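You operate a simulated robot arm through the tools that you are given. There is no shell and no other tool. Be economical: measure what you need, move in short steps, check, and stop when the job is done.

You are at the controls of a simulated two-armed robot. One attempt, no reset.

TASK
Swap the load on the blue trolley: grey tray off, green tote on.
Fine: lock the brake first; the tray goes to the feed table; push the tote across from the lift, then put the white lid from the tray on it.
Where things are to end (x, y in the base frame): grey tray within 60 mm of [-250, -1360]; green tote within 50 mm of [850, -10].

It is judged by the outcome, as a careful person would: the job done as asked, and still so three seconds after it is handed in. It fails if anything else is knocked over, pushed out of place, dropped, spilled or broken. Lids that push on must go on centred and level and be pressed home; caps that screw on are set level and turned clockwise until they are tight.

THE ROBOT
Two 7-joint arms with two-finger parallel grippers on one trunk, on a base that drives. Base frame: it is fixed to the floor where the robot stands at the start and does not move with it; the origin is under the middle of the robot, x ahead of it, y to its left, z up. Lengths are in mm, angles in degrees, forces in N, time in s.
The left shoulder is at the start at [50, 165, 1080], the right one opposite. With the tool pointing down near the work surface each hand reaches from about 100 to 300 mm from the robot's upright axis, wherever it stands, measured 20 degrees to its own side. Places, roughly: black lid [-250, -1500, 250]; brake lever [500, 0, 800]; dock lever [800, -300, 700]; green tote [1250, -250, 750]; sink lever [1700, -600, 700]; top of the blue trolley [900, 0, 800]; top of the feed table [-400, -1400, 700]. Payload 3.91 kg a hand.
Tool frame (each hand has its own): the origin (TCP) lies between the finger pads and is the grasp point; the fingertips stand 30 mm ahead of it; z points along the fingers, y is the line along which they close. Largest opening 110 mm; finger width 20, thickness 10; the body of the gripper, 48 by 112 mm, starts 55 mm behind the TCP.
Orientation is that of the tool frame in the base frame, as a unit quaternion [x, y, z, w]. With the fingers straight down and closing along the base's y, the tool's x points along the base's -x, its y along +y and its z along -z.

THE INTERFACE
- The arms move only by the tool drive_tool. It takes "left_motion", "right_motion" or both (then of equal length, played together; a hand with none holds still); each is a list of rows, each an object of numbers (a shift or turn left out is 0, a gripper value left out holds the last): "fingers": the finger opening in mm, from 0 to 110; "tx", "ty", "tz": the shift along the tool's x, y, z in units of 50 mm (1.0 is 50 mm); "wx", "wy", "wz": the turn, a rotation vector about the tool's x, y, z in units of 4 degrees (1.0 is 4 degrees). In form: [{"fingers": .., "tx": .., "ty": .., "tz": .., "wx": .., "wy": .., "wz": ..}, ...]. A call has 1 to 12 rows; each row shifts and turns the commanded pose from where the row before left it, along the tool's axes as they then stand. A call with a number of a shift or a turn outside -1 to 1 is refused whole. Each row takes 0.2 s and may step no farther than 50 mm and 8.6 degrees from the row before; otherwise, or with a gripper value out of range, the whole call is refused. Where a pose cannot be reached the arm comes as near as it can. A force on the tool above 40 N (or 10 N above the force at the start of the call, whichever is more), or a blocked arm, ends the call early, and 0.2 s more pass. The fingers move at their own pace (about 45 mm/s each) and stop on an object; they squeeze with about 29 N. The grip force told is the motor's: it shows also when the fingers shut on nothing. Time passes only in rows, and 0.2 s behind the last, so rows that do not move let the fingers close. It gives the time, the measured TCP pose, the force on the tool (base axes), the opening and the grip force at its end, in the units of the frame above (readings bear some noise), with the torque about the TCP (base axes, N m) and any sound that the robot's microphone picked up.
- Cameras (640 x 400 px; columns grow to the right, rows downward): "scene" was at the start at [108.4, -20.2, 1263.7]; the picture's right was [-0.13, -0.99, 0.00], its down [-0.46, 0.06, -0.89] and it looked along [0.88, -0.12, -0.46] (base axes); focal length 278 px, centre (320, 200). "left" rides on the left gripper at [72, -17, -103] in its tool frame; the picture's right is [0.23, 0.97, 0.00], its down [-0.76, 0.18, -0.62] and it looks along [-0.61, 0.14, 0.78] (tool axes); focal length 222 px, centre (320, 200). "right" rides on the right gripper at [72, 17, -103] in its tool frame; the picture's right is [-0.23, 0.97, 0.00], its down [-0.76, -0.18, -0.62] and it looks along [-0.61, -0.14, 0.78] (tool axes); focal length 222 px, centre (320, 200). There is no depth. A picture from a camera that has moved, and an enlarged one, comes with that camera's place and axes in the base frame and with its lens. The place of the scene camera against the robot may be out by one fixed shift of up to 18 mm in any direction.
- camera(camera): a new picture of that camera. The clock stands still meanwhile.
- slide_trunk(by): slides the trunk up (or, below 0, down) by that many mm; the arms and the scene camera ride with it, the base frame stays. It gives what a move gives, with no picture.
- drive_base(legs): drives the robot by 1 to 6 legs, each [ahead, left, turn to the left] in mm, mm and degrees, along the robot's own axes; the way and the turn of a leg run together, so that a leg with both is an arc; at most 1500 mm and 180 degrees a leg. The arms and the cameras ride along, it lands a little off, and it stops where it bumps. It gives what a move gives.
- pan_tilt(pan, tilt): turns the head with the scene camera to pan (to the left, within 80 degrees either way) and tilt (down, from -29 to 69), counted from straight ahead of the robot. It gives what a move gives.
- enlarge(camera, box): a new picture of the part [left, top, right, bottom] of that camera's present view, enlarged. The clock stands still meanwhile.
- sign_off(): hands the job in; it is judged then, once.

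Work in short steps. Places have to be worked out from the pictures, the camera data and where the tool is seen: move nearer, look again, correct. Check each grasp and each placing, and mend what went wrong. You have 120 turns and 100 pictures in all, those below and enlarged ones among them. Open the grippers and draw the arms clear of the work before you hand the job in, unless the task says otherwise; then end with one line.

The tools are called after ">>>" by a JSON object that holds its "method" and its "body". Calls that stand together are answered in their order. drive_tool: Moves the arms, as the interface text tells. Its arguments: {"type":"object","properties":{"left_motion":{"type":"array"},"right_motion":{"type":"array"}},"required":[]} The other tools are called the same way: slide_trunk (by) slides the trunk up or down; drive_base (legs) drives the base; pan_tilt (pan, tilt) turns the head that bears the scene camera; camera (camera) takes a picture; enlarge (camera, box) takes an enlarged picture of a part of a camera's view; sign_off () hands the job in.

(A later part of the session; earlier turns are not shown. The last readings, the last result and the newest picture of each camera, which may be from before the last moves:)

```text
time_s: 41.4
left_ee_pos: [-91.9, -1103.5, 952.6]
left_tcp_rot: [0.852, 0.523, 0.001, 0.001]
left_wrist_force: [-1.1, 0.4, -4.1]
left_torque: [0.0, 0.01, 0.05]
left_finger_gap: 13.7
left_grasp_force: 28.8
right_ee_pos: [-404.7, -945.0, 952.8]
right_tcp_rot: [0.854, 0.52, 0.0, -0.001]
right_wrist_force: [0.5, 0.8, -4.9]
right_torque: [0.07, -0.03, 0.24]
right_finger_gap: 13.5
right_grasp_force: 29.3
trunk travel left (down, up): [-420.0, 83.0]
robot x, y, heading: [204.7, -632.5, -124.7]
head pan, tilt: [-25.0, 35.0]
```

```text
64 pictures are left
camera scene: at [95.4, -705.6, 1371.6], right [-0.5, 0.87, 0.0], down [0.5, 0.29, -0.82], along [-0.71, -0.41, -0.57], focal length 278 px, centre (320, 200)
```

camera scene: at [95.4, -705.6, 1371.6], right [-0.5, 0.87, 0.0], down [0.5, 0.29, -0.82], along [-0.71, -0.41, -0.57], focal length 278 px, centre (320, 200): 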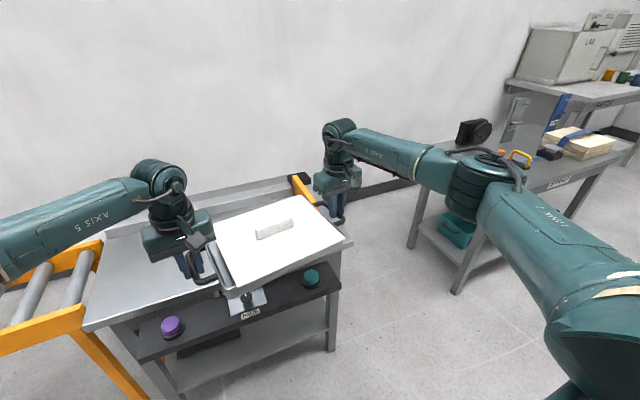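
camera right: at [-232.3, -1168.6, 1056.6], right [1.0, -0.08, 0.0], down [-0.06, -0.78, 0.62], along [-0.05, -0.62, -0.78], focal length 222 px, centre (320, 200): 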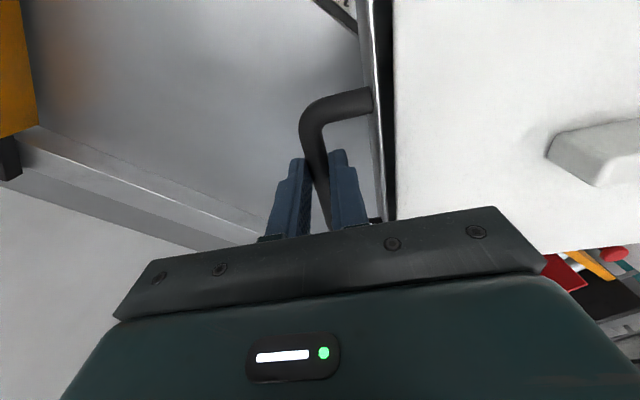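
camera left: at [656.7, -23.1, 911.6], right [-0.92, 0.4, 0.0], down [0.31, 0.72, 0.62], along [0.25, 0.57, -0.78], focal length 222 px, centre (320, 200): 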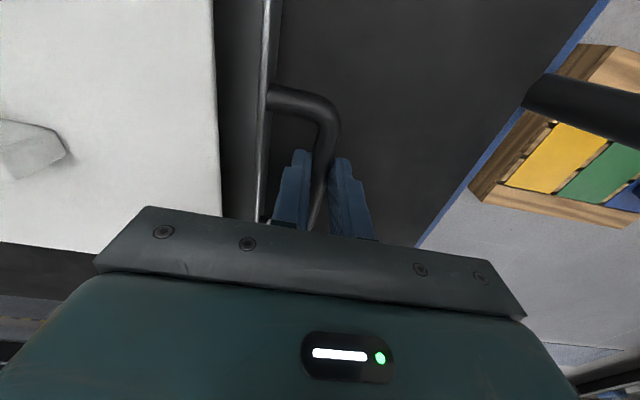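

Both corners put the table's near edge at [62, -1452] to [-582, -972], parallel to the trolley's axis (143°). I turn 10° more so the tray lines up with the edge, then drive in over the target.

>>> {"method": "drive_base", "body": {"legs": [[0, 0, -10], [277, 340, 0]]}}

>>> {"method": "camera", "body": {"camera": "scene"}}

>>> {"method": "camera", "body": {"camera": "left"}}

```text
time_s: 44.7
left_ee_pos: [-113.0, -1485.4, 952.8]
left_tcp_rot: [0.891, 0.454, 0.001, 0.002]
left_wrist_force: [-1.4, -0.8, -4.5]
left_torque: [0.0, 0.07, 0.05]
left_finger_gap: 13.7
left_grasp_force: 29.1
right_ee_pos: [-398.0, -1277.1, 952.6]
right_tcp_rot: [0.892, 0.451, -0.001, -0.001]
right_wrist_force: [1.1, -0.5, -5.0]
right_torque: [0.12, -0.09, 0.23]
right_finger_gap: 13.3
right_grasp_force: 28.9
trunk travel left (down, up): [-420.0, 83.0]
robot x, y, heading: [250.3, -1061.6, -134.0]
head pan, tilt: [-25.0, 35.0]
```

```text
63 pictures are left
camera scene: at [135.0, -1122.8, 1371.6], right [-0.36, 0.93, 0.0], down [0.54, 0.21, -0.82], along [-0.76, -0.29, -0.57], focal length 278 px, centre (320, 200)
```

scene: 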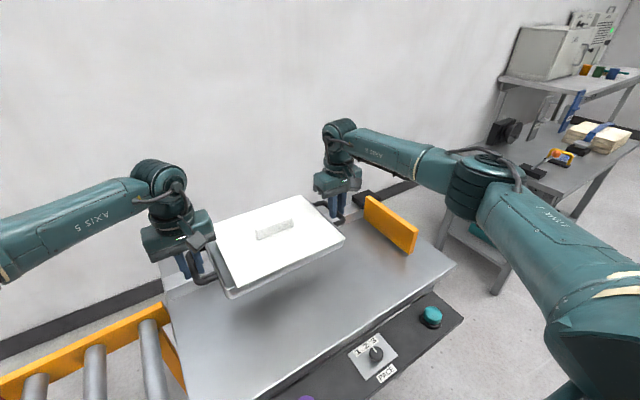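

```text
62 pictures are left
camera left: at [-84.2, -1416.1, 1056.1], right [0.92, -0.39, 0.0], down [-0.31, -0.72, 0.62], along [-0.24, -0.57, -0.78], focal length 222 px, centre (320, 200)
```

left: 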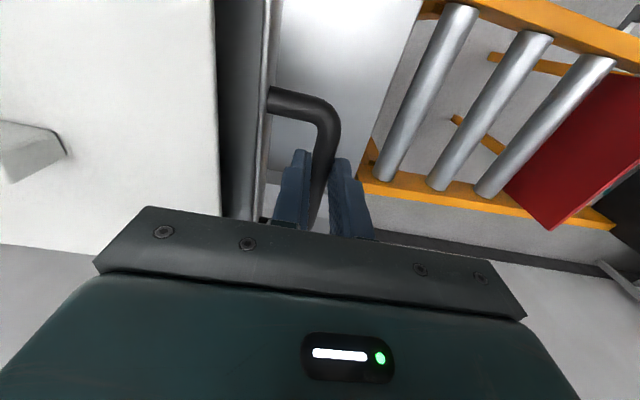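

The tray centre is at about [-256, -1381], 22 mm from the target and aligned. I lower it with the trunk, then feel for the table in small steps.

>>> {"method": "slide_trunk", "body": {"by": -185}}

>>> {"method": "drive_tool", "body": {"left_motion": [{"tz": 0.1}, {"tz": 0.1}, {"tz": 0.1}], "right_motion": [{"tz": 0.1}, {"tz": 0.1}, {"tz": 0.1}]}}

>>> {"method": "camera", "body": {"camera": "scene"}}

```text
time_s: 46.8
left_ee_pos: [-111.7, -1483.0, 772.9]
left_tcp_rot: [0.891, 0.454, -0.002, 0.002]
left_wrist_force: [-0.2, -2.1, 22.2]
left_torque: [0.11, -0.13, 0.06]
left_finger_gap: 13.6
left_grasp_force: 28.7
right_ee_pos: [-397.4, -1277.0, 773.0]
right_tcp_rot: [0.893, 0.451, -0.005, 0.0]
right_wrist_force: [-4.8, 0.3, 21.3]
right_torque: [-0.16, 0.13, 0.32]
right_finger_gap: 13.7
right_grasp_force: 29.1
trunk travel left (down, up): [-235.0, 268.0]
robot x, y, heading: [252.5, -1058.6, -134.1]
head pan, tilt: [-25.0, 35.0]
```

```text
time_s: 47.3
left_ee_pos: [-112.7, -1484.1, 770.4]
left_tcp_rot: [0.891, 0.454, -0.005, -0.001]
left_wrist_force: [9.4, 2.9, 17.9]
left_torque: [0.19, -0.8, 0.09]
left_finger_gap: 13.4
left_grasp_force: 29.4
right_ee_pos: [-396.8, -1275.9, 769.7]
right_tcp_rot: [0.893, 0.451, -0.007, 0.002]
right_wrist_force: [5.7, 7.3, 17.6]
right_torque: [0.68, -0.79, 0.5]
right_finger_gap: 13.6
right_grasp_force: 29.2
trunk travel left (down, up): [-235.0, 268.0]
robot x, y, heading: [252.4, -1065.1, -134.2]
head pan, tilt: [-25.0, 35.0]
stopped in row 2 (left hand): the force on the tool passed its limit (the readings are from after the stop); the commanded pose is now the measured one
```

```text
61 pictures are left
camera scene: at [139.7, -1119.0, 1186.9], right [-0.36, 0.93, 0.0], down [0.53, 0.2, -0.82], along [-0.77, -0.29, -0.57], focal length 278 px, centre (320, 200)
```

scene: 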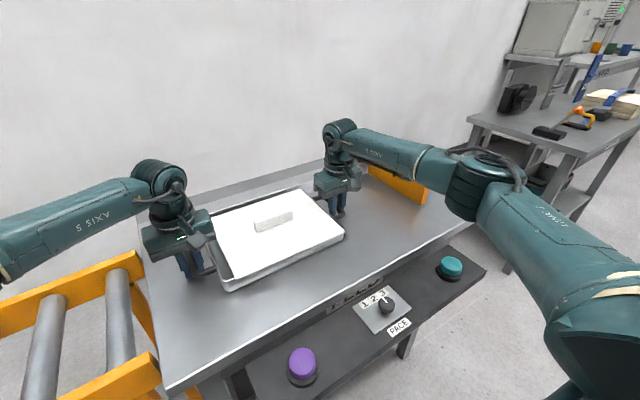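

The tray is down on the table (contact force on both hands) at about [-255, -1380]. I ease off, open both grippers and rise clear.

>>> {"method": "drive_tool", "body": {"left_motion": [{"tz": -0.08}, {"fingers": 36}, {}, {}, {}, {"tz": -0.3}, {"tz": -0.5}, {"tz": -0.6}, {"tz": -0.8}, {"tz": -0.8}], "right_motion": [{"tz": -0.08}, {"fingers": 36}, {}, {}, {}, {"tz": -0.3}, {"tz": -0.5}, {"tz": -0.6}, {"tz": -0.8}, {"tz": -0.8}]}}

>>> {"method": "camera", "body": {"camera": "right"}}

>>> {"method": "enlarge", "body": {"camera": "scene", "box": [140, 140, 400, 300]}}

```text
time_s: 49.5
left_ee_pos: [-113.3, -1485.3, 919.6]
left_tcp_rot: [0.891, 0.453, -0.002, 0.0]
left_wrist_force: [0.1, -1.4, 0.2]
left_torque: [0.01, -0.05, 0.02]
left_finger_gap: 36.1
left_grasp_force: 0.0
right_ee_pos: [-397.3, -1276.0, 919.0]
right_tcp_rot: [0.892, 0.451, -0.005, 0.0]
right_wrist_force: [1.2, 0.4, 0.0]
right_torque: [0.0, -0.03, 0.02]
right_finger_gap: 35.9
right_grasp_force: 0.0
trunk travel left (down, up): [-235.0, 268.0]
robot x, y, heading: [250.3, -1063.8, -133.7]
head pan, tilt: [-25.0, 35.0]
```

```text
60 pictures are left
camera right: at [-339.2, -1227.0, 1022.4], right [0.65, -0.76, 0.0], down [-0.59, -0.5, 0.63], along [-0.48, -0.41, -0.78], focal length 222 px, centre (320, 200)
```

right: 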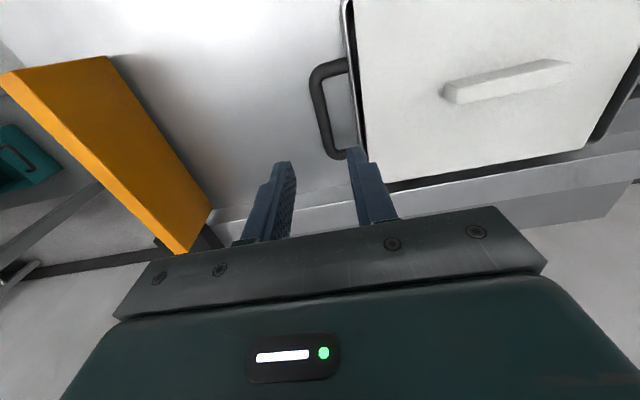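

```text
2.46 times, centred on (270, 220) of scene
camera zoom: at [136.0, -1121.6, 1186.7], right [-0.36, 0.93, 0.0], down [0.54, 0.21, -0.82], along [-0.77, -0.29, -0.57], focal length 686 px, centre (443, 151)
```

zoom: 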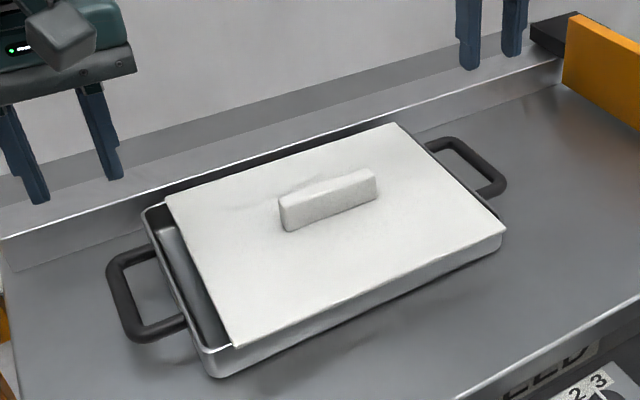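

The tray stands well on the feed table with the lid on it. I'll take the lid now with the left hand (to be set on the tote after the push): turn the left hand 90° so it closes across the grip bar, raise the right hand, and shift the robot to the right so the left hand comes over the lid.

>>> {"method": "drive_tool", "body": {"left_motion": [{"wz": 0.94, "fingers": 60}, {"wz": 0.94}, {"wz": 0.94}, {"wz": 0.94}, {"wz": 0.94}, {"wz": 0.94}, {"wz": 0.94}, {"wz": 0.94}, {"wz": 0.94}, {"wz": 0.94}, {"wz": 0.94}, {"wz": 0.94}], "right_motion": [{"tz": -0.8, "fingers": 0}, {"tz": -0.8}, {"tz": -0.8}, {"tx": 0.8}, {"tx": 0.8}, {"tx": 0.8}, {"tx": 0.8}, {}, {}, {}, {}, {}]}}

>>> {"method": "drive_tool", "body": {"left_motion": [{"wz": 0.94}, {"wz": 0.94}, {"wz": 0.94}, {"wz": 0.94}, {"wz": 0.94}, {"wz": 0.94}, {"wz": 0.94}, {"wz": 0.94}, {"wz": 0.94}, {"wz": 0.94}, {"wz": 0.94}, {"wz": 0.94}]}}

>>> {"method": "drive_base", "body": {"legs": [[0, -189, 0]]}}

>>> {"method": "camera", "body": {"camera": "left"}}

>>> {"method": "camera", "body": {"camera": "scene"}}

```text
time_s: 52.1
left_ee_pos: [-113.4, -1483.5, 920.1]
left_tcp_rot: [0.997, 0.076, -0.002, 0.001]
left_wrist_force: [-0.3, -0.5, 0.0]
left_torque: [0.03, 0.0, -0.04]
left_finger_gap: 59.9
left_grasp_force: 0.1
right_ee_pos: [-301.6, -1147.6, 955.6]
right_tcp_rot: [0.892, 0.451, -0.005, 0.0]
right_wrist_force: [0.0, -0.8, 0.3]
right_torque: [-0.03, -0.01, -0.01]
right_finger_gap: 0.1
right_grasp_force: 28.8
right hand out of reach, approached as far as the arm can: row 2, 3
trunk travel left (down, up): [-235.0, 268.0]
robot x, y, heading: [251.3, -1060.6, -134.0]
head pan, tilt: [-25.0, 35.0]
```

```text
time_s: 54.7
left_ee_pos: [-100.8, -1498.2, 917.0]
left_tcp_rot: [1.0, 0.022, -0.006, 0.001]
left_wrist_force: [0.0, -1.0, 0.2]
left_torque: [0.03, 0.06, -0.01]
left_finger_gap: 59.9
left_grasp_force: 0.0
left hand out of reach, approached as far as the arm can: row 2, 3, 4, 5, 6, 7, 8, 9, 10, 11, 12
right_ee_pos: [-301.9, -1147.9, 955.9]
right_tcp_rot: [0.893, 0.451, -0.005, 0.001]
right_wrist_force: [-0.5, 0.3, -0.4]
right_torque: [0.0, -0.03, 0.0]
right_finger_gap: 0.0
right_grasp_force: 29.4
trunk travel left (down, up): [-235.0, 268.0]
robot x, y, heading: [252.7, -1061.9, -133.7]
head pan, tilt: [-25.0, 35.0]
```

```text
time_s: 56.2
left_ee_pos: [-227.8, -1373.4, 917.3]
left_tcp_rot: [1.0, 0.024, -0.004, 0.001]
left_wrist_force: [-0.1, 0.4, -0.1]
left_torque: [0.01, -0.05, 0.02]
left_finger_gap: 59.8
left_grasp_force: 0.2
right_ee_pos: [-433.4, -1023.4, 955.9]
right_tcp_rot: [0.892, 0.451, -0.005, 0.0]
right_wrist_force: [0.2, -0.2, -0.2]
right_torque: [0.01, 0.03, 0.02]
right_finger_gap: 0.2
right_grasp_force: 29.0
trunk travel left (down, up): [-235.0, 268.0]
robot x, y, heading: [122.3, -933.0, -133.9]
head pan, tilt: [-25.0, 35.0]
```

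```text
58 pictures are left
camera left: at [-155.5, -1352.9, 1020.1], right [0.27, -0.96, 0.0], down [-0.75, -0.21, 0.63], along [-0.61, -0.17, -0.78], focal length 222 px, centre (320, 200)
```

left: 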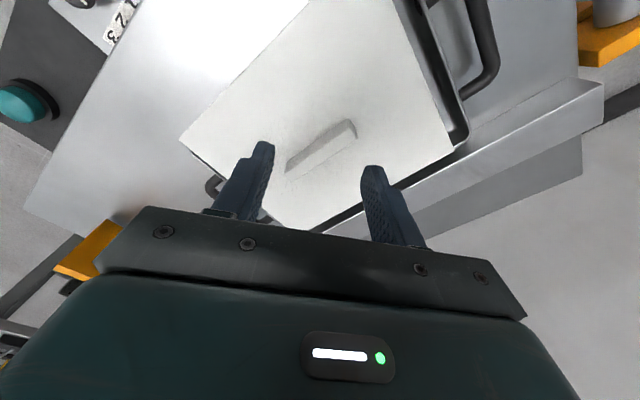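

```text
57 pictures are left
camera scene: at [5.5, -996.3, 1186.7], right [-0.36, 0.93, 0.0], down [0.54, 0.21, -0.82], along [-0.76, -0.3, -0.57], focal length 278 px, centre (320, 200)
```

scene: 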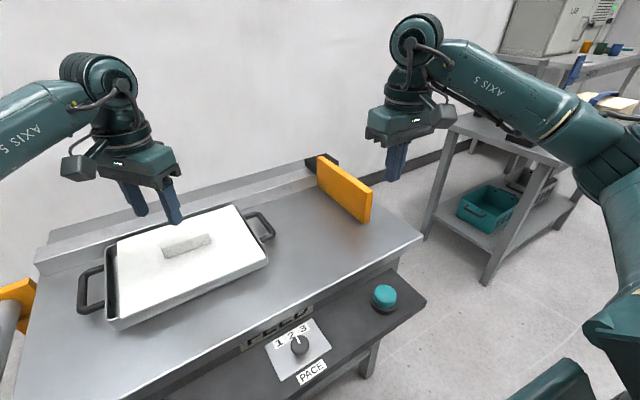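

The left wrist can't make the full 90° here. The grip bar is only about 85–90 mm long, so I'll instead straddle it end to end (opening 110) with the hand turned back to its natural yaw.

>>> {"method": "drive_tool", "body": {"left_motion": [{"wz": -1, "fingers": 110}, {"wz": -1}, {"wz": -1}, {"wz": -1}, {"wz": -1}, {"wz": -1}, {"wz": -1}, {"wz": -1}, {"wz": -1}, {"wz": -1}, {"wz": -1}, {"wz": -1}]}}

>>> {"method": "camera", "body": {"camera": "left"}}

```text
time_s: 58.8
left_ee_pos: [-228.5, -1372.9, 918.7]
left_tcp_rot: [0.904, 0.428, -0.006, -0.001]
left_wrist_force: [-0.8, 0.2, 0.5]
left_torque: [0.0, 0.06, -0.03]
left_finger_gap: 109.9
left_grasp_force: 0.1
right_ee_pos: [-432.8, -1023.7, 955.4]
right_tcp_rot: [0.892, 0.452, -0.004, 0.001]
right_wrist_force: [-0.2, 0.2, 0.3]
right_torque: [-0.02, 0.01, 0.0]
right_finger_gap: 0.0
right_grasp_force: 29.7
trunk travel left (down, up): [-235.0, 268.0]
robot x, y, heading: [119.6, -936.4, -134.0]
head pan, tilt: [-25.0, 35.0]
```

```text
56 pictures are left
camera left: at [-193.8, -1306.0, 1021.4], right [0.9, -0.44, -0.01], down [-0.34, -0.7, 0.63], along [-0.28, -0.56, -0.78], focal length 222 px, centre (320, 200)
```

left: 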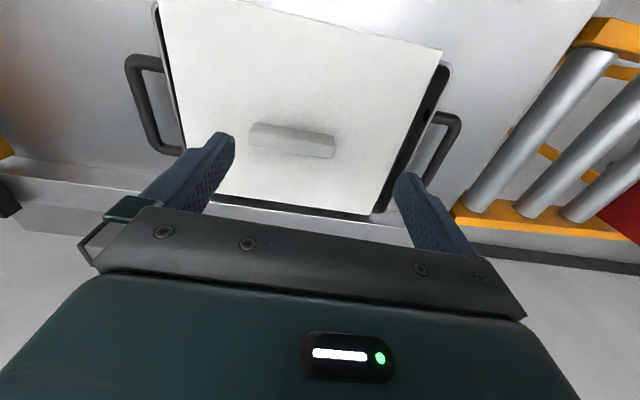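

The bar's centre is near [-262, -1376], aligned with the hand within 2° and about 86 mm long. I move over it and come down to z 850 for a check.

>>> {"method": "drive_tool", "body": {"left_motion": [{"tx": -0.47, "ty": -0.48}, {"tz": 0.5}, {"tz": 0.5}, {"tz": 0.4}]}}

>>> {"method": "camera", "body": {"camera": "left"}}

>>> {"method": "enlarge", "body": {"camera": "scene", "box": [60, 150, 300, 300]}}

```text
time_s: 59.8
left_ee_pos: [-262.8, -1374.1, 848.4]
left_tcp_rot: [0.904, 0.427, -0.004, -0.001]
left_wrist_force: [-0.3, 0.3, -0.9]
left_torque: [0.01, 0.02, 0.03]
left_finger_gap: 109.9
left_grasp_force: 0.0
right_ee_pos: [-434.5, -1022.4, 954.3]
right_tcp_rot: [0.892, 0.452, -0.004, 0.0]
right_wrist_force: [0.5, -0.2, 0.0]
right_torque: [0.0, 0.0, -0.02]
right_finger_gap: 0.0
right_grasp_force: 29.0
trunk travel left (down, up): [-235.0, 268.0]
robot x, y, heading: [119.0, -937.5, -133.9]
head pan, tilt: [-25.0, 35.0]
```

```text
55 pictures are left
camera left: at [-228.0, -1307.9, 951.7], right [0.9, -0.44, -0.01], down [-0.34, -0.7, 0.63], along [-0.28, -0.56, -0.78], focal length 222 px, centre (320, 200)
```

left: 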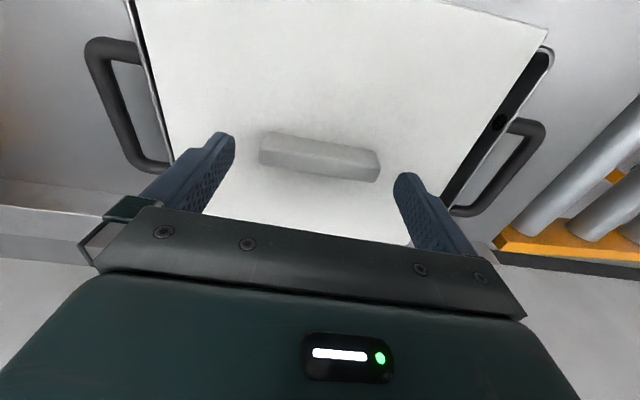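

```text
2.67 times, centred on (180, 225) of scene
camera zoom: at [5.6, -996.5, 1186.8], right [-0.36, 0.93, 0.0], down [0.54, 0.21, -0.82], along [-0.76, -0.29, -0.57], focal length 743 px, centre (693, 133)
```

zoom: 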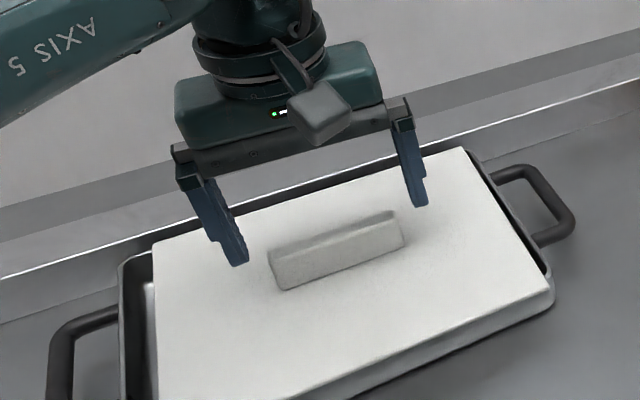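

The hand is centred over the bar; by parallax the lid plate may be near z 810, so I go down in very small steps, watching the force.

>>> {"method": "drive_tool", "body": {"left_motion": [{"tz": 0.08}, {"tz": 0.06}, {"tz": 0.06}]}}

>>> {"method": "enlarge", "body": {"camera": "scene", "box": [100, 180, 260, 280]}}

```text
time_s: 60.6
left_ee_pos: [-261.7, -1376.0, 838.3]
left_tcp_rot: [0.904, 0.428, -0.005, -0.001]
left_wrist_force: [-0.3, -0.7, 0.7]
left_torque: [0.01, 0.03, -0.01]
left_finger_gap: 110.0
left_grasp_force: 0.0
right_ee_pos: [-433.2, -1022.4, 955.6]
right_tcp_rot: [0.892, 0.451, -0.006, 0.0]
right_wrist_force: [0.9, -0.1, -0.4]
right_torque: [-0.01, -0.02, -0.01]
right_finger_gap: 0.1
right_grasp_force: 28.8
trunk travel left (down, up): [-235.0, 268.0]
robot x, y, heading: [117.8, -938.9, -133.8]
head pan, tilt: [-25.0, 35.0]
```

```text
4.00 times, centred on (180, 230) of scene
camera zoom: at [5.7, -996.5, 1186.8], right [-0.36, 0.93, 0.0], down [0.54, 0.21, -0.82], along [-0.76, -0.29, -0.57], focal length 1114 px, centre (880, 80)
```

zoom: 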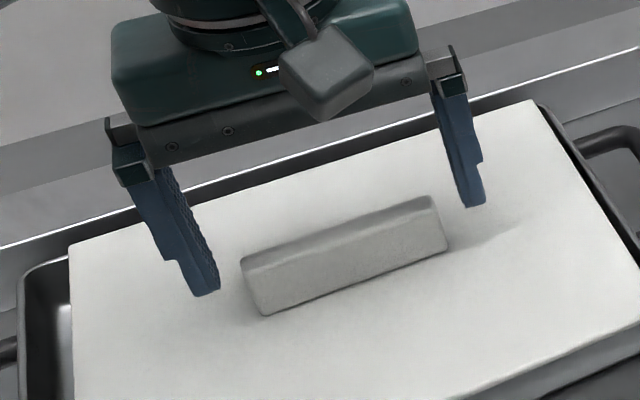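

No contact yet, tips still about 10 mm above the plate. I lower 7 mm more and close on the bar's ends.

>>> {"method": "drive_tool", "body": {"left_motion": [{"tz": 0.07}, {"tz": 0.07}, {"fingers": 0}, {}, {}, {}, {}]}}

>>> {"method": "camera", "body": {"camera": "left"}}

```text
time_s: 62.2
left_ee_pos: [-262.1, -1376.3, 832.4]
left_tcp_rot: [0.904, 0.428, -0.004, 0.0]
left_wrist_force: [1.0, -1.1, 0.6]
left_torque: [-0.07, 0.09, 0.1]
left_finger_gap: 89.3
left_grasp_force: 29.0
right_ee_pos: [-432.9, -1023.4, 954.6]
right_tcp_rot: [0.892, 0.452, -0.005, 0.0]
right_wrist_force: [-0.6, -1.0, -0.4]
right_torque: [-0.01, 0.04, 0.0]
right_finger_gap: 0.2
right_grasp_force: 28.3
trunk travel left (down, up): [-235.0, 268.0]
robot x, y, heading: [113.6, -933.7, -134.0]
head pan, tilt: [-25.0, 35.0]
```

```text
52 pictures are left
camera left: at [-227.9, -1309.4, 934.3], right [0.9, -0.44, -0.01], down [-0.34, -0.7, 0.63], along [-0.28, -0.56, -0.78], focal length 222 px, centre (320, 200)
```

left: 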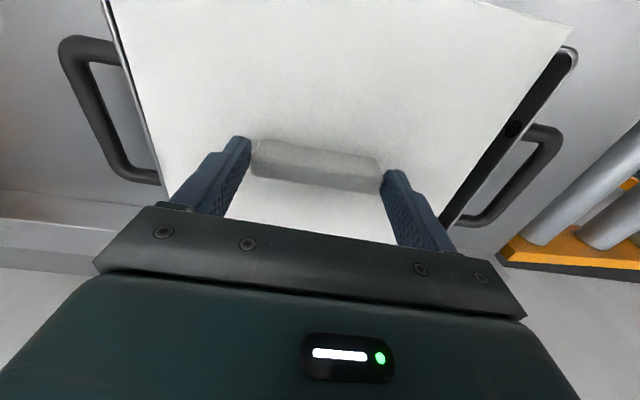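

Gripped at 89 mm, but the fingers sit about 8 mm off the bar's middle. I reopen, shift, go 3 mm lower and close again.

>>> {"method": "drive_tool", "body": {"left_motion": [{"fingers": 110}, {}, {"tx": 0.14}, {"tz": 0.06}, {"fingers": 0}, {}, {}, {}]}}

>>> {"method": "camera", "body": {"camera": "left"}}

>>> {"method": "enlarge", "body": {"camera": "scene", "box": [100, 180, 260, 280]}}

```text
time_s: 64.0
left_ee_pos: [-259.8, -1371.4, 828.1]
left_tcp_rot: [0.904, 0.428, -0.005, -0.001]
left_wrist_force: [1.4, 1.0, 0.0]
left_torque: [0.01, -0.11, 0.04]
left_finger_gap: 89.4
left_grasp_force: 28.9
right_ee_pos: [-432.3, -1022.7, 954.9]
right_tcp_rot: [0.892, 0.451, -0.005, 0.001]
right_wrist_force: [-0.2, 0.5, 0.0]
right_torque: [0.0, 0.0, 0.01]
right_finger_gap: 0.0
right_grasp_force: 28.8
trunk travel left (down, up): [-235.0, 268.0]
robot x, y, heading: [115.0, -936.8, -133.9]
head pan, tilt: [-25.0, 35.0]
```

```text
51 pictures are left
camera left: at [-224.0, -1304.2, 930.5], right [0.9, -0.44, -0.01], down [-0.34, -0.7, 0.63], along [-0.28, -0.56, -0.78], focal length 222 px, centre (320, 200)
```

left: 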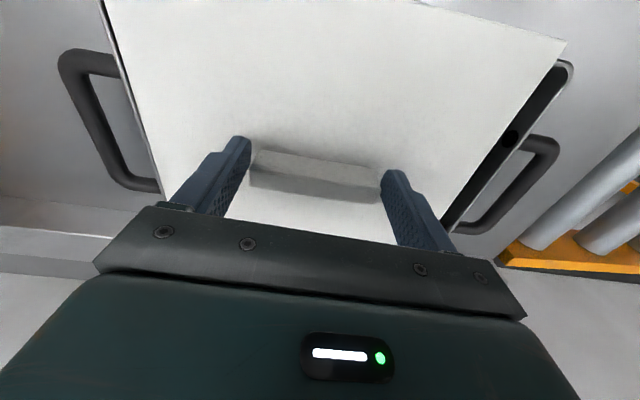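

```text
4.00 times, centred on (180, 230) of scene
camera zoom: at [5.7, -996.5, 1186.8], right [-0.36, 0.93, 0.0], down [0.54, 0.21, -0.82], along [-0.76, -0.29, -0.57], focal length 1114 px, centre (880, 80)
```

zoom: 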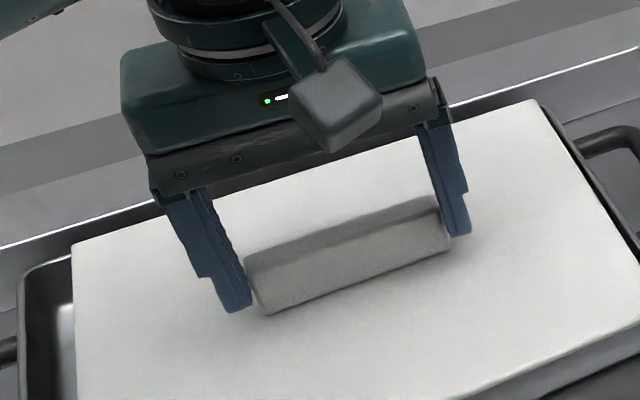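

A good centred grip. I lift the lid and check that only it comes up.

>>> {"method": "drive_tool", "body": {"left_motion": [{"tz": -0.2}, {"tz": -0.3}, {"tz": -0.5}, {"tz": -0.5}, {"tz": -0.5}, {}]}}

>>> {"method": "camera", "body": {"camera": "scene"}}

```text
time_s: 65.4
left_ee_pos: [-259.1, -1371.9, 928.2]
left_tcp_rot: [0.904, 0.428, -0.005, 0.0]
left_wrist_force: [-0.3, 0.0, -1.5]
left_torque: [0.02, 0.0, 0.04]
left_finger_gap: 89.4
left_grasp_force: 29.1
right_ee_pos: [-432.4, -1023.5, 956.5]
right_tcp_rot: [0.892, 0.452, -0.005, 0.0]
right_wrist_force: [-0.4, -0.2, 0.0]
right_torque: [0.02, -0.05, 0.01]
right_finger_gap: 0.1
right_grasp_force: 29.0
trunk travel left (down, up): [-235.0, 268.0]
robot x, y, heading: [118.3, -935.9, -133.8]
head pan, tilt: [-25.0, 35.0]
```

```text
49 pictures are left
camera scene: at [5.6, -996.6, 1186.7], right [-0.36, 0.93, 0.0], down [0.54, 0.21, -0.82], along [-0.76, -0.29, -0.57], focal length 278 px, centre (320, 200)
```

scene: 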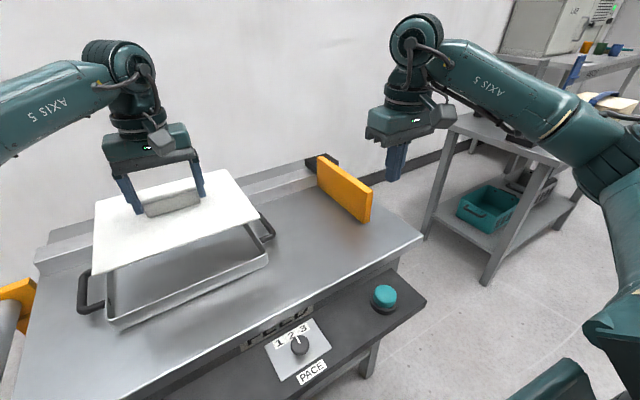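

Only the lid came up; the empty tray stays on the feed table. I raise the trunk, back off, turn round and return to the trolley's right side.

>>> {"method": "slide_trunk", "body": {"by": 150}}

>>> {"method": "drive_base", "body": {"legs": [[-350, 0, 0], [0, 0, 90], [0, 0, 89]]}}

>>> {"method": "pan_tilt", "body": {"pan": -25, "tilt": 30}}

>>> {"method": "camera", "body": {"camera": "scene"}}

```text
time_s: 67.2
left_ee_pos: [-259.6, -1371.1, 1077.2]
left_tcp_rot: [0.904, 0.428, -0.004, -0.001]
left_wrist_force: [-0.4, 0.0, -1.8]
left_torque: [0.05, -0.03, 0.0]
left_finger_gap: 89.4
left_grasp_force: 29.7
right_ee_pos: [-433.3, -1023.0, 1106.0]
right_tcp_rot: [0.892, 0.452, -0.005, 0.001]
right_wrist_force: [0.1, -0.2, -0.3]
right_torque: [-0.02, 0.03, -0.02]
right_finger_gap: 0.0
right_grasp_force: 28.7
trunk travel left (down, up): [-385.0, 118.0]
robot x, y, heading: [116.9, -936.4, -134.0]
head pan, tilt: [-25.0, 35.0]
```

```text
time_s: 77.0
left_ee_pos: [754.6, -257.9, 1078.5]
left_tcp_rot: [-0.414, 0.91, -0.002, 0.005]
left_wrist_force: [-0.9, -0.6, -1.4]
left_torque: [-0.04, 0.02, 0.0]
left_finger_gap: 89.4
left_grasp_force: 29.0
right_ee_pos: [916.7, -611.8, 1104.7]
right_tcp_rot: [-0.438, 0.899, 0.001, 0.005]
right_wrist_force: [-0.3, 0.6, 0.3]
right_torque: [0.0, 0.01, 0.0]
right_finger_gap: 0.0
right_grasp_force: 29.0
trunk travel left (down, up): [-385.0, 118.0]
robot x, y, heading: [363.3, -680.9, 44.3]
head pan, tilt: [-25.0, 35.0]
```

```text
time_s: 77.7
left_ee_pos: [754.3, -259.1, 1077.8]
left_tcp_rot: [-0.414, 0.91, -0.002, 0.005]
left_wrist_force: [-0.4, -0.8, -1.5]
left_torque: [-0.05, 0.03, 0.0]
left_finger_gap: 89.5
left_grasp_force: 29.1
right_ee_pos: [917.2, -613.3, 1103.4]
right_tcp_rot: [-0.438, 0.899, 0.001, 0.005]
right_wrist_force: [0.4, -0.3, -0.4]
right_torque: [0.01, 0.0, 0.01]
right_finger_gap: 0.1
right_grasp_force: 29.1
trunk travel left (down, up): [-385.0, 118.0]
robot x, y, heading: [360.9, -683.7, 44.5]
head pan, tilt: [-25.0, 30.0]
```

```text
48 pictures are left
camera scene: at [457.5, -640.2, 1344.5], right [0.33, -0.94, 0.0], down [-0.47, -0.17, -0.87], along [0.82, 0.29, -0.5], focal length 278 px, centre (320, 200)
```

scene: 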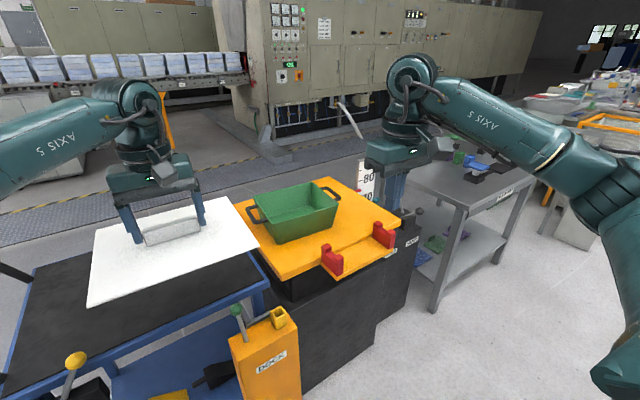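

I zoom on the lift, its labels and scale, and on the dock.

>>> {"method": "enlarge", "body": {"camera": "scene", "box": [220, 150, 440, 300]}}

>>> {"method": "enlarge", "body": {"camera": "scene", "box": [350, 150, 450, 270]}}

>>> {"method": "enlarge", "body": {"camera": "scene", "box": [170, 240, 320, 400]}}

```text
2.67 times, centred on (330, 225) of scene
camera zoom: at [457.5, -640.2, 1344.5], right [0.33, -0.94, 0.0], down [-0.47, -0.17, -0.87], along [0.82, 0.29, -0.5], focal length 743 px, centre (293, 133)
```

zoom: 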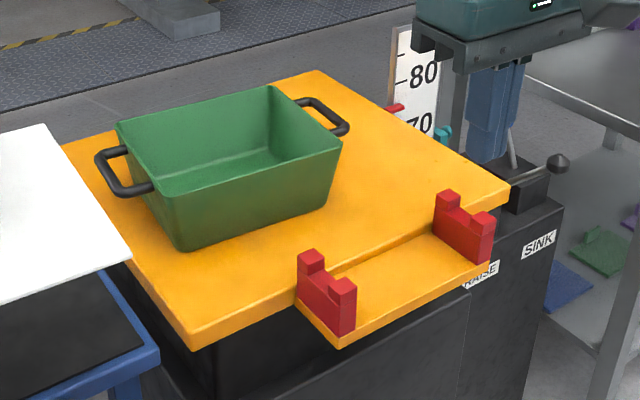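

```text
3.33 times, centred on (400, 210) of scene
camera zoom: at [457.5, -640.2, 1344.5], right [0.33, -0.94, 0.0], down [-0.47, -0.17, -0.87], along [0.82, 0.29, -0.5], focal length 928 px, centre (53, 167)
```

zoom: 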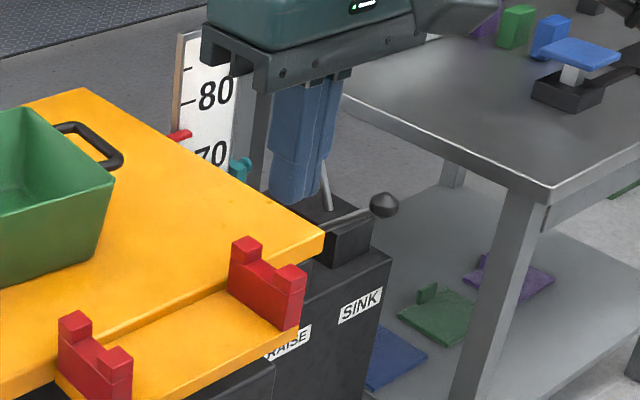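

```text
2.50 times, centred on (245, 320) of scene
camera zoom: at [457.5, -640.2, 1344.5], right [0.33, -0.94, 0.0], down [-0.47, -0.17, -0.87], along [0.82, 0.29, -0.5], focal length 696 px, centre (508, -100)
```

zoom: 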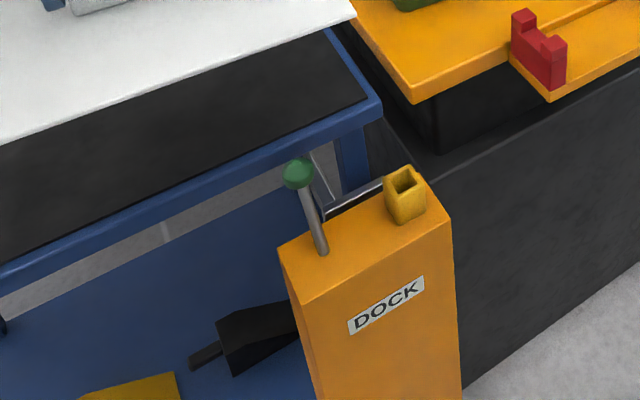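

The lift has a RAISE/SINK lever and a cm scale; by triangulation its deck (~783) seems some 15 mm above the trolley top (~767). I'll probe both heights with the closed right fingers. First I swing the lid to the left, move closer and lower the trunk.

>>> {"method": "drive_tool", "body": {"left_motion": [{"ty": 0.8}, {"ty": 0.8}, {"ty": 0.8}, {"ty": 0.8}, {"ty": 0.8}, {"ty": 0.8}]}}

>>> {"method": "drive_base", "body": {"legs": [[144, -80, 0]]}}

>>> {"method": "slide_trunk", "body": {"by": -85}}

>>> {"method": "camera", "body": {"camera": "scene"}}

>>> {"method": "camera", "body": {"camera": "right"}}

```text
time_s: 79.1
left_ee_pos: [573.1, -97.2, 1078.9]
left_tcp_rot: [-0.414, 0.91, -0.001, 0.005]
left_wrist_force: [-0.4, 0.8, -0.2]
left_torque: [-0.01, 0.02, -0.02]
left_finger_gap: 89.6
left_grasp_force: 28.6
right_ee_pos: [916.7, -611.3, 1106.2]
right_tcp_rot: [-0.439, 0.899, 0.0, 0.005]
right_wrist_force: [-0.9, 0.5, -0.7]
right_torque: [0.01, -0.01, 0.0]
right_finger_gap: 0.0
right_grasp_force: 29.4
trunk travel left (down, up): [-385.0, 118.0]
robot x, y, heading: [360.2, -682.7, 44.6]
head pan, tilt: [-25.0, 30.0]
```

```text
time_s: 80.5
left_ee_pos: [734.2, -54.2, 1077.1]
left_tcp_rot: [-0.413, 0.911, -0.001, 0.005]
left_wrist_force: [-0.2, -1.2, -2.1]
left_torque: [-0.01, 0.07, -0.04]
left_finger_gap: 89.3
left_grasp_force: 29.0
right_ee_pos: [1077.5, -570.7, 1104.9]
right_tcp_rot: [-0.436, 0.9, 0.0, 0.004]
right_wrist_force: [-0.3, -0.2, 0.1]
right_torque: [0.01, 0.01, 0.01]
right_finger_gap: 0.2
right_grasp_force: 28.9
trunk travel left (down, up): [-385.0, 118.0]
robot x, y, heading: [517.6, -636.9, 44.1]
head pan, tilt: [-25.0, 30.0]
```

```text
time_s: 81.7
left_ee_pos: [735.0, -54.8, 992.8]
left_tcp_rot: [-0.413, 0.911, -0.001, 0.005]
left_wrist_force: [-0.1, 0.5, -0.2]
left_torque: [-0.04, 0.0, -0.01]
left_finger_gap: 89.4
left_grasp_force: 29.0
right_ee_pos: [1075.7, -570.3, 1021.2]
right_tcp_rot: [-0.436, 0.9, 0.001, 0.004]
right_wrist_force: [-0.3, -0.4, 0.4]
right_torque: [-0.01, -0.01, 0.0]
right_finger_gap: 0.1
right_grasp_force: 28.7
trunk travel left (down, up): [-300.0, 203.0]
robot x, y, heading: [521.6, -639.4, 44.1]
head pan, tilt: [-25.0, 30.0]
```

```text
44 pictures are left
camera scene: at [616.3, -596.5, 1259.6], right [0.33, -0.94, 0.0], down [-0.47, -0.16, -0.87], along [0.82, 0.28, -0.5], focal length 278 px, centre (320, 200)
```

scene: 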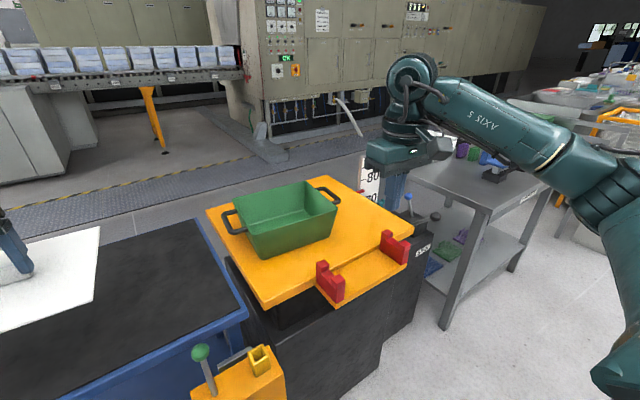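

```text
43 pictures are left
camera right: at [1018.2, -617.2, 1124.0], right [-0.62, 0.78, 0.0], down [0.61, 0.48, 0.63], along [0.49, 0.39, -0.78], focal length 222 px, centre (320, 200)
```

right: 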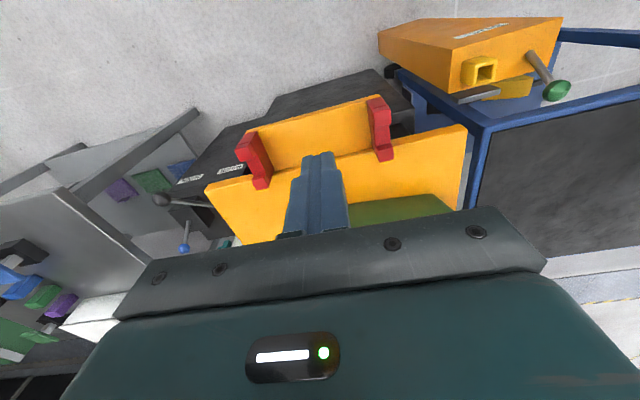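

The views agree the deck is higher, but are noisy on how much. I move the right hand over the deck's near right corner and look before probing.

>>> {"method": "drive_tool", "body": {"right_motion": [{"tx": -0.6, "ty": 0.65}, {"tx": -0.6, "ty": 0.65}, {"tx": -0.6, "ty": 0.65}, {"tx": -0.6, "ty": 0.72}, {"tx": -0.63, "ty": 0.72}, {"tz": 0.9}, {"tz": 0.9}, {"tz": 0.9}, {"tz": 0.6}]}}

>>> {"method": "camera", "body": {"camera": "right"}}

```text
time_s: 83.7
left_ee_pos: [734.2, -54.3, 992.9]
left_tcp_rot: [-0.412, 0.911, -0.001, 0.004]
left_wrist_force: [0.1, 0.7, -1.4]
left_torque: [-0.05, 0.01, -0.01]
left_finger_gap: 89.6
left_grasp_force: 28.8
right_ee_pos: [1038.8, -349.6, 858.4]
right_tcp_rot: [-0.437, 0.899, 0.0, 0.005]
right_wrist_force: [0.1, 0.2, 0.1]
right_torque: [0.02, 0.02, -0.03]
right_finger_gap: 0.1
right_grasp_force: 29.1
trunk travel left (down, up): [-300.0, 203.0]
robot x, y, heading: [521.0, -638.5, 44.2]
head pan, tilt: [-25.0, 30.0]
```

```text
42 pictures are left
camera right: at [981.4, -395.1, 960.8], right [-0.62, 0.78, 0.0], down [0.61, 0.48, 0.63], along [0.49, 0.39, -0.78], focal length 222 px, centre (320, 200)
```

right: 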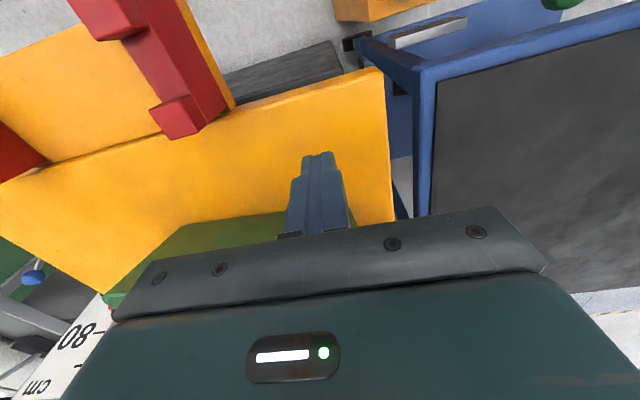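

The fingers are over bare deck. I go down slowly until contact.

>>> {"method": "drive_tool", "body": {"right_motion": [{"tz": 0.3}, {"tz": 0.3}, {"tz": 0.15}, {"tz": 0.1}, {"tz": 0.1}, {"tz": 0.1}, {"tz": 0.1}, {"tz": 0.1}, {"tz": 0.1}, {"tz": 0.1}, {"tz": 0.1}, {"tz": 0.1}]}}

```text
time_s: 85.9
left_ee_pos: [733.0, -55.6, 993.2]
left_tcp_rot: [-0.412, 0.911, -0.001, 0.005]
left_wrist_force: [0.2, -0.2, -2.5]
left_torque: [-0.02, 0.04, -0.03]
left_finger_gap: 89.5
left_grasp_force: 29.4
right_ee_pos: [1041.4, -343.8, 796.1]
right_tcp_rot: [-0.437, 0.899, 0.005, 0.01]
right_wrist_force: [-2.7, -4.1, 16.5]
right_torque: [-0.29, 0.17, 0.03]
right_finger_gap: 0.3
right_grasp_force: 29.1
trunk travel left (down, up): [-300.0, 203.0]
robot x, y, heading: [521.1, -634.7, 44.3]
head pan, tilt: [-25.0, 30.0]
stopped in row 10 (right hand): the force on the tool passed its limit (the readings are from after the stop); the commanded pose is now the measured one
```

Contact at TCP 796–798, so the deck is at about z 767. Now I probe the trolley's mat the same way.

>>> {"method": "drive_tool", "body": {"right_motion": [{"tz": -0.9}, {"tz": -0.5, "ty": 0.5}, {"ty": 0.9, "tx": -0.2}, {"ty": 0.9, "tx": -0.2}, {"ty": 0.9, "tx": -0.2}, {"ty": 0.3}]}}

>>> {"method": "drive_tool", "body": {"right_motion": [{"tz": 0.6}, {"tz": 0.6}, {"tz": 0.2}, {"tz": 0.1}, {"tz": 0.1}, {"tz": 0.1}, {"tz": 0.1}, {"tz": 0.1}, {"tz": 0.1}, {"tz": 0.1}, {"tz": 0.1}, {"tz": 0.1}]}}

>>> {"method": "camera", "body": {"camera": "right"}}

```text
time_s: 87.3
left_ee_pos: [734.6, -54.1, 993.0]
left_tcp_rot: [-0.412, 0.911, -0.001, 0.005]
left_wrist_force: [0.2, 0.2, -1.3]
left_torque: [0.0, 0.01, -0.01]
left_finger_gap: 89.2
left_grasp_force: 29.0
right_ee_pos: [921.9, -212.0, 864.0]
right_tcp_rot: [-0.436, 0.9, 0.003, 0.008]
right_wrist_force: [0.1, -0.8, -0.2]
right_torque: [0.01, -0.04, 0.02]
right_finger_gap: 0.0
right_grasp_force: 28.2
trunk travel left (down, up): [-300.0, 203.0]
robot x, y, heading: [519.4, -637.9, 43.8]
head pan, tilt: [-25.0, 30.0]
```

```text
time_s: 88.6
left_ee_pos: [732.8, -55.5, 994.0]
left_tcp_rot: [-0.413, 0.911, 0.0, 0.005]
left_wrist_force: [0.8, 0.1, -2.6]
left_torque: [-0.04, 0.02, -0.01]
left_finger_gap: 89.5
left_grasp_force: 29.1
right_ee_pos: [922.9, -208.9, 789.4]
right_tcp_rot: [-0.437, 0.899, 0.006, 0.012]
right_wrist_force: [-2.4, -4.0, 18.5]
right_torque: [-0.29, 0.17, 0.02]
right_finger_gap: 0.1
right_grasp_force: 28.6
trunk travel left (down, up): [-300.0, 203.0]
robot x, y, heading: [521.6, -640.0, 44.1]
head pan, tilt: [-25.0, 30.0]
stopped in row 6 (right hand): the force on the tool passed its limit (the readings are from after the stop); the commanded pose is now the measured one
```

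```text
41 pictures are left
camera right: at [863.9, -257.5, 892.6], right [-0.62, 0.78, 0.01], down [0.6, 0.48, 0.64], along [0.5, 0.4, -0.77], focal length 222 px, centre (320, 200)
```

right: 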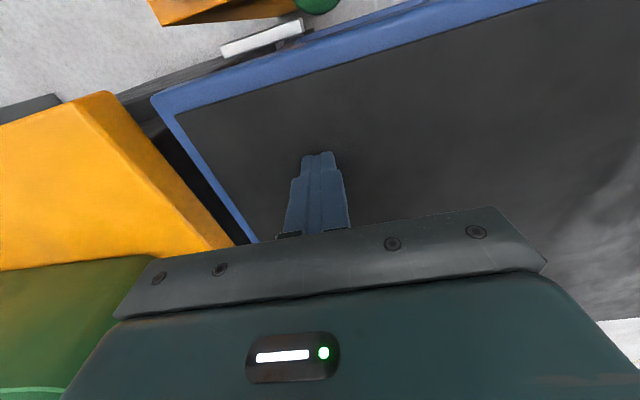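

Trolley mat about 7 mm below the deck, with a gap of some 25 mm: the tote can slide across downward with no need to touch the lift. I raise the right hand and measure the tote.

>>> {"method": "drive_tool", "body": {"right_motion": [{"tz": -0.9}, {"tz": -0.9}, {"tz": -0.9}, {"tz": -0.9}, {"tz": -0.9}, {"tx": 0.8}, {"tx": 0.8}, {"tx": 0.8}, {"tx": 0.8}]}}

>>> {"method": "enlarge", "body": {"camera": "scene", "box": [190, 160, 430, 310]}}

>>> {"method": "camera", "body": {"camera": "right"}}

```text
time_s: 90.6
left_ee_pos: [734.5, -55.8, 994.0]
left_tcp_rot: [-0.413, 0.911, -0.001, 0.004]
left_wrist_force: [-0.5, 0.1, -2.0]
left_torque: [0.01, -0.01, 0.0]
left_finger_gap: 89.4
left_grasp_force: 28.5
right_ee_pos: [819.4, -341.2, 1009.6]
right_tcp_rot: [-0.436, 0.9, 0.005, 0.01]
right_wrist_force: [0.2, 0.5, -0.2]
right_torque: [-0.01, 0.0, 0.01]
right_finger_gap: 0.0
right_grasp_force: 29.2
trunk travel left (down, up): [-300.0, 203.0]
robot x, y, heading: [521.2, -635.2, 44.2]
head pan, tilt: [-25.0, 30.0]
```

```text
2.67 times, centred on (310, 235) of scene
camera zoom: at [616.3, -597.1, 1259.6], right [0.33, -0.94, 0.0], down [-0.47, -0.16, -0.87], along [0.82, 0.28, -0.5], focal length 743 px, centre (347, 107)
```

zoom: 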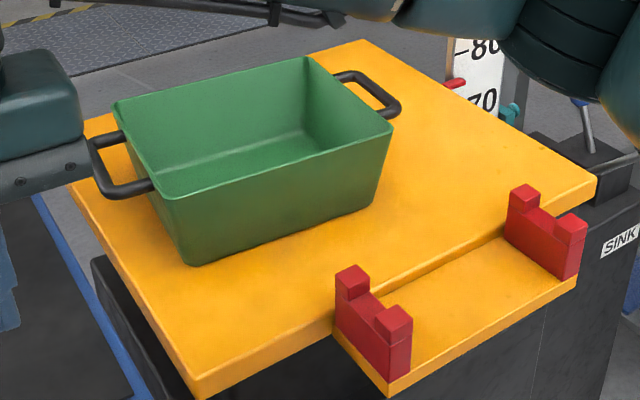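

```text
39 pictures are left
camera right: at [761.5, -388.0, 1112.1], right [-0.62, 0.78, 0.0], down [0.6, 0.48, 0.64], along [0.5, 0.4, -0.77], focal length 222 px, centre (320, 200)
```

right: 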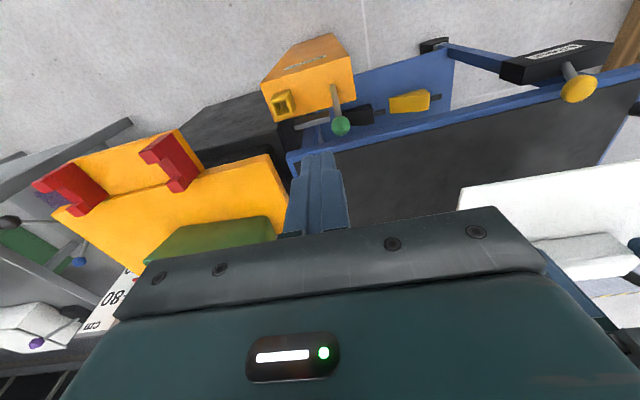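

Tote: rim about 245 x 200, centre near [1244, -265], yaw about -41°, rim z ~860; far handle bar near [1370, -376]. I'll hold that rear handle with the right hand and push the tote by driving the base sideways along the trolley's axis, which keeps me clear of the post. First: lid hand up and back, then drive to the start spot facing 53°.

>>> {"method": "drive_tool", "body": {"left_motion": [{"tz": -0.8}, {"tz": -0.8}, {"tx": 0.8}, {"tx": 0.8}, {"tx": 0.8}, {"ty": 0.6}]}}

>>> {"method": "drive_base", "body": {"legs": [[102, -346, 0], [0, 0, 8.8]]}}

>>> {"method": "camera", "body": {"camera": "scene"}}

```text
time_s: 92.0
left_ee_pos: [629.6, -125.3, 1073.1]
left_tcp_rot: [-0.412, 0.911, -0.002, 0.005]
left_wrist_force: [0.0, 1.0, -2.5]
left_torque: [0.02, -0.01, 0.03]
left_finger_gap: 89.5
left_grasp_force: 28.6
right_ee_pos: [820.3, -340.4, 1009.2]
right_tcp_rot: [-0.437, 0.9, 0.005, 0.011]
right_wrist_force: [0.8, 1.0, -0.1]
right_torque: [0.03, -0.01, -0.04]
right_finger_gap: 0.1
right_grasp_force: 28.9
trunk travel left (down, up): [-300.0, 203.0]
robot x, y, heading: [524.6, -639.8, 44.2]
head pan, tilt: [-25.0, 30.0]
```

```text
time_s: 94.9
left_ee_pos: [858.6, -291.8, 1072.9]
left_tcp_rot: [-0.484, 0.875, -0.001, 0.004]
left_wrist_force: [0.5, 1.2, -3.1]
left_torque: [-0.05, 0.01, -0.03]
left_finger_gap: 89.6
left_grasp_force: 29.1
right_ee_pos: [1082.1, -471.7, 1011.2]
right_tcp_rot: [-0.508, 0.861, 0.004, 0.01]
right_wrist_force: [-0.9, -1.3, -0.6]
right_torque: [0.0, -0.04, -0.02]
right_finger_gap: 0.0
right_grasp_force: 28.8
trunk travel left (down, up): [-300.0, 203.0]
robot x, y, heading: [833.9, -812.3, 53.3]
head pan, tilt: [-25.0, 30.0]
```

```text
38 pictures are left
camera scene: at [920.5, -757.0, 1259.6], right [0.47, -0.88, 0.0], down [-0.44, -0.24, -0.87], along [0.76, 0.41, -0.5], focal length 278 px, centre (320, 200)
```

scene: 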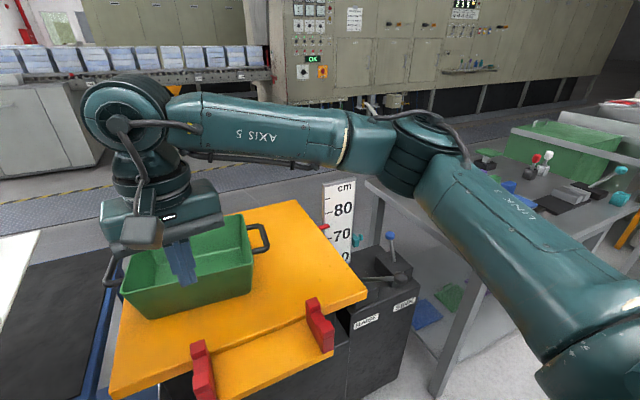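

In place. I turn the right hand to the tote's yaw, open it and bring it above the rear handle.

>>> {"method": "drive_tool", "body": {"right_motion": [{"fingers": 44, "wz": 0.9, "wy": 0.305}, {"wz": 0.9}, {"wz": 0.95}, {"tx": -0.65, "ty": -0.4}, {"tx": -0.65, "ty": -0.4}, {"tx": -0.65, "ty": -0.4}, {"tx": -0.65, "ty": -0.4}, {"tx": -0.65, "ty": -0.4}, {"tx": -0.65, "ty": -0.4}, {"tx": -0.65, "ty": -0.4}, {"tx": -0.62, "ty": -0.38}]}}

>>> {"method": "camera", "body": {"camera": "right"}}

>>> {"method": "camera", "body": {"camera": "scene"}}

```text
time_s: 97.3
left_ee_pos: [860.6, -292.0, 1072.4]
left_tcp_rot: [-0.484, 0.875, -0.001, 0.005]
left_wrist_force: [-1.2, 0.3, -0.2]
left_torque: [-0.03, 0.03, -0.01]
left_finger_gap: 89.6
left_grasp_force: 28.9
right_ee_pos: [1362.9, -400.2, 1004.9]
right_tcp_rot: [-0.423, 0.906, 0.001, 0.001]
right_wrist_force: [-0.1, -0.1, -0.4]
right_torque: [0.02, 0.02, 0.0]
right_finger_gap: 44.1
right_grasp_force: 0.1
right hand out of reach, approached as far as the arm can: row 11
trunk travel left (down, up): [-300.0, 203.0]
robot x, y, heading: [838.9, -816.6, 53.3]
head pan, tilt: [-25.0, 30.0]
```

```text
37 pictures are left
camera right: at [1304.3, -445.1, 1109.0], right [-0.6, 0.8, 0.0], down [0.62, 0.47, 0.62], along [0.5, 0.38, -0.78], focal length 222 px, centre (320, 200)
```

right: 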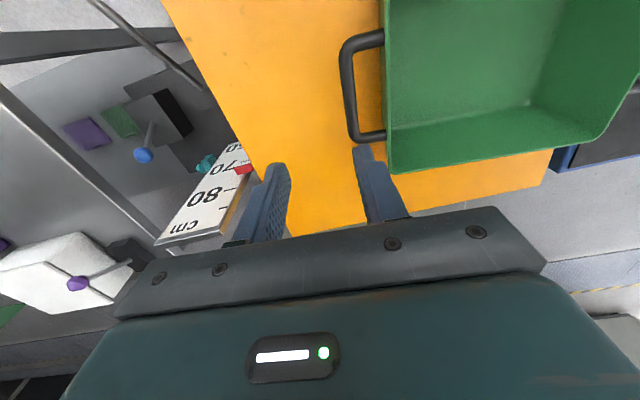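

```text
36 pictures are left
camera scene: at [921.8, -757.7, 1259.5], right [0.47, -0.88, 0.0], down [-0.44, -0.24, -0.87], along [0.76, 0.41, -0.5], focal length 278 px, centre (320, 200)
```

scene: 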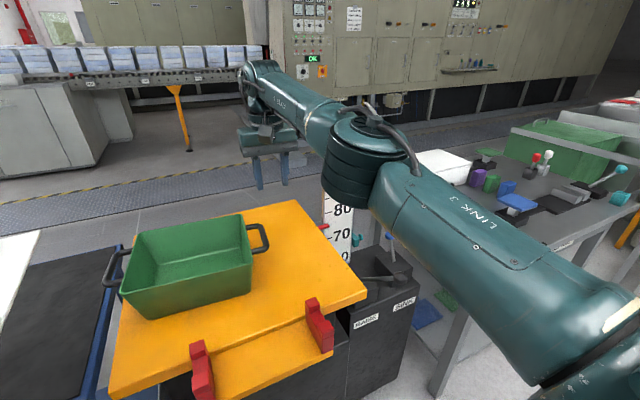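

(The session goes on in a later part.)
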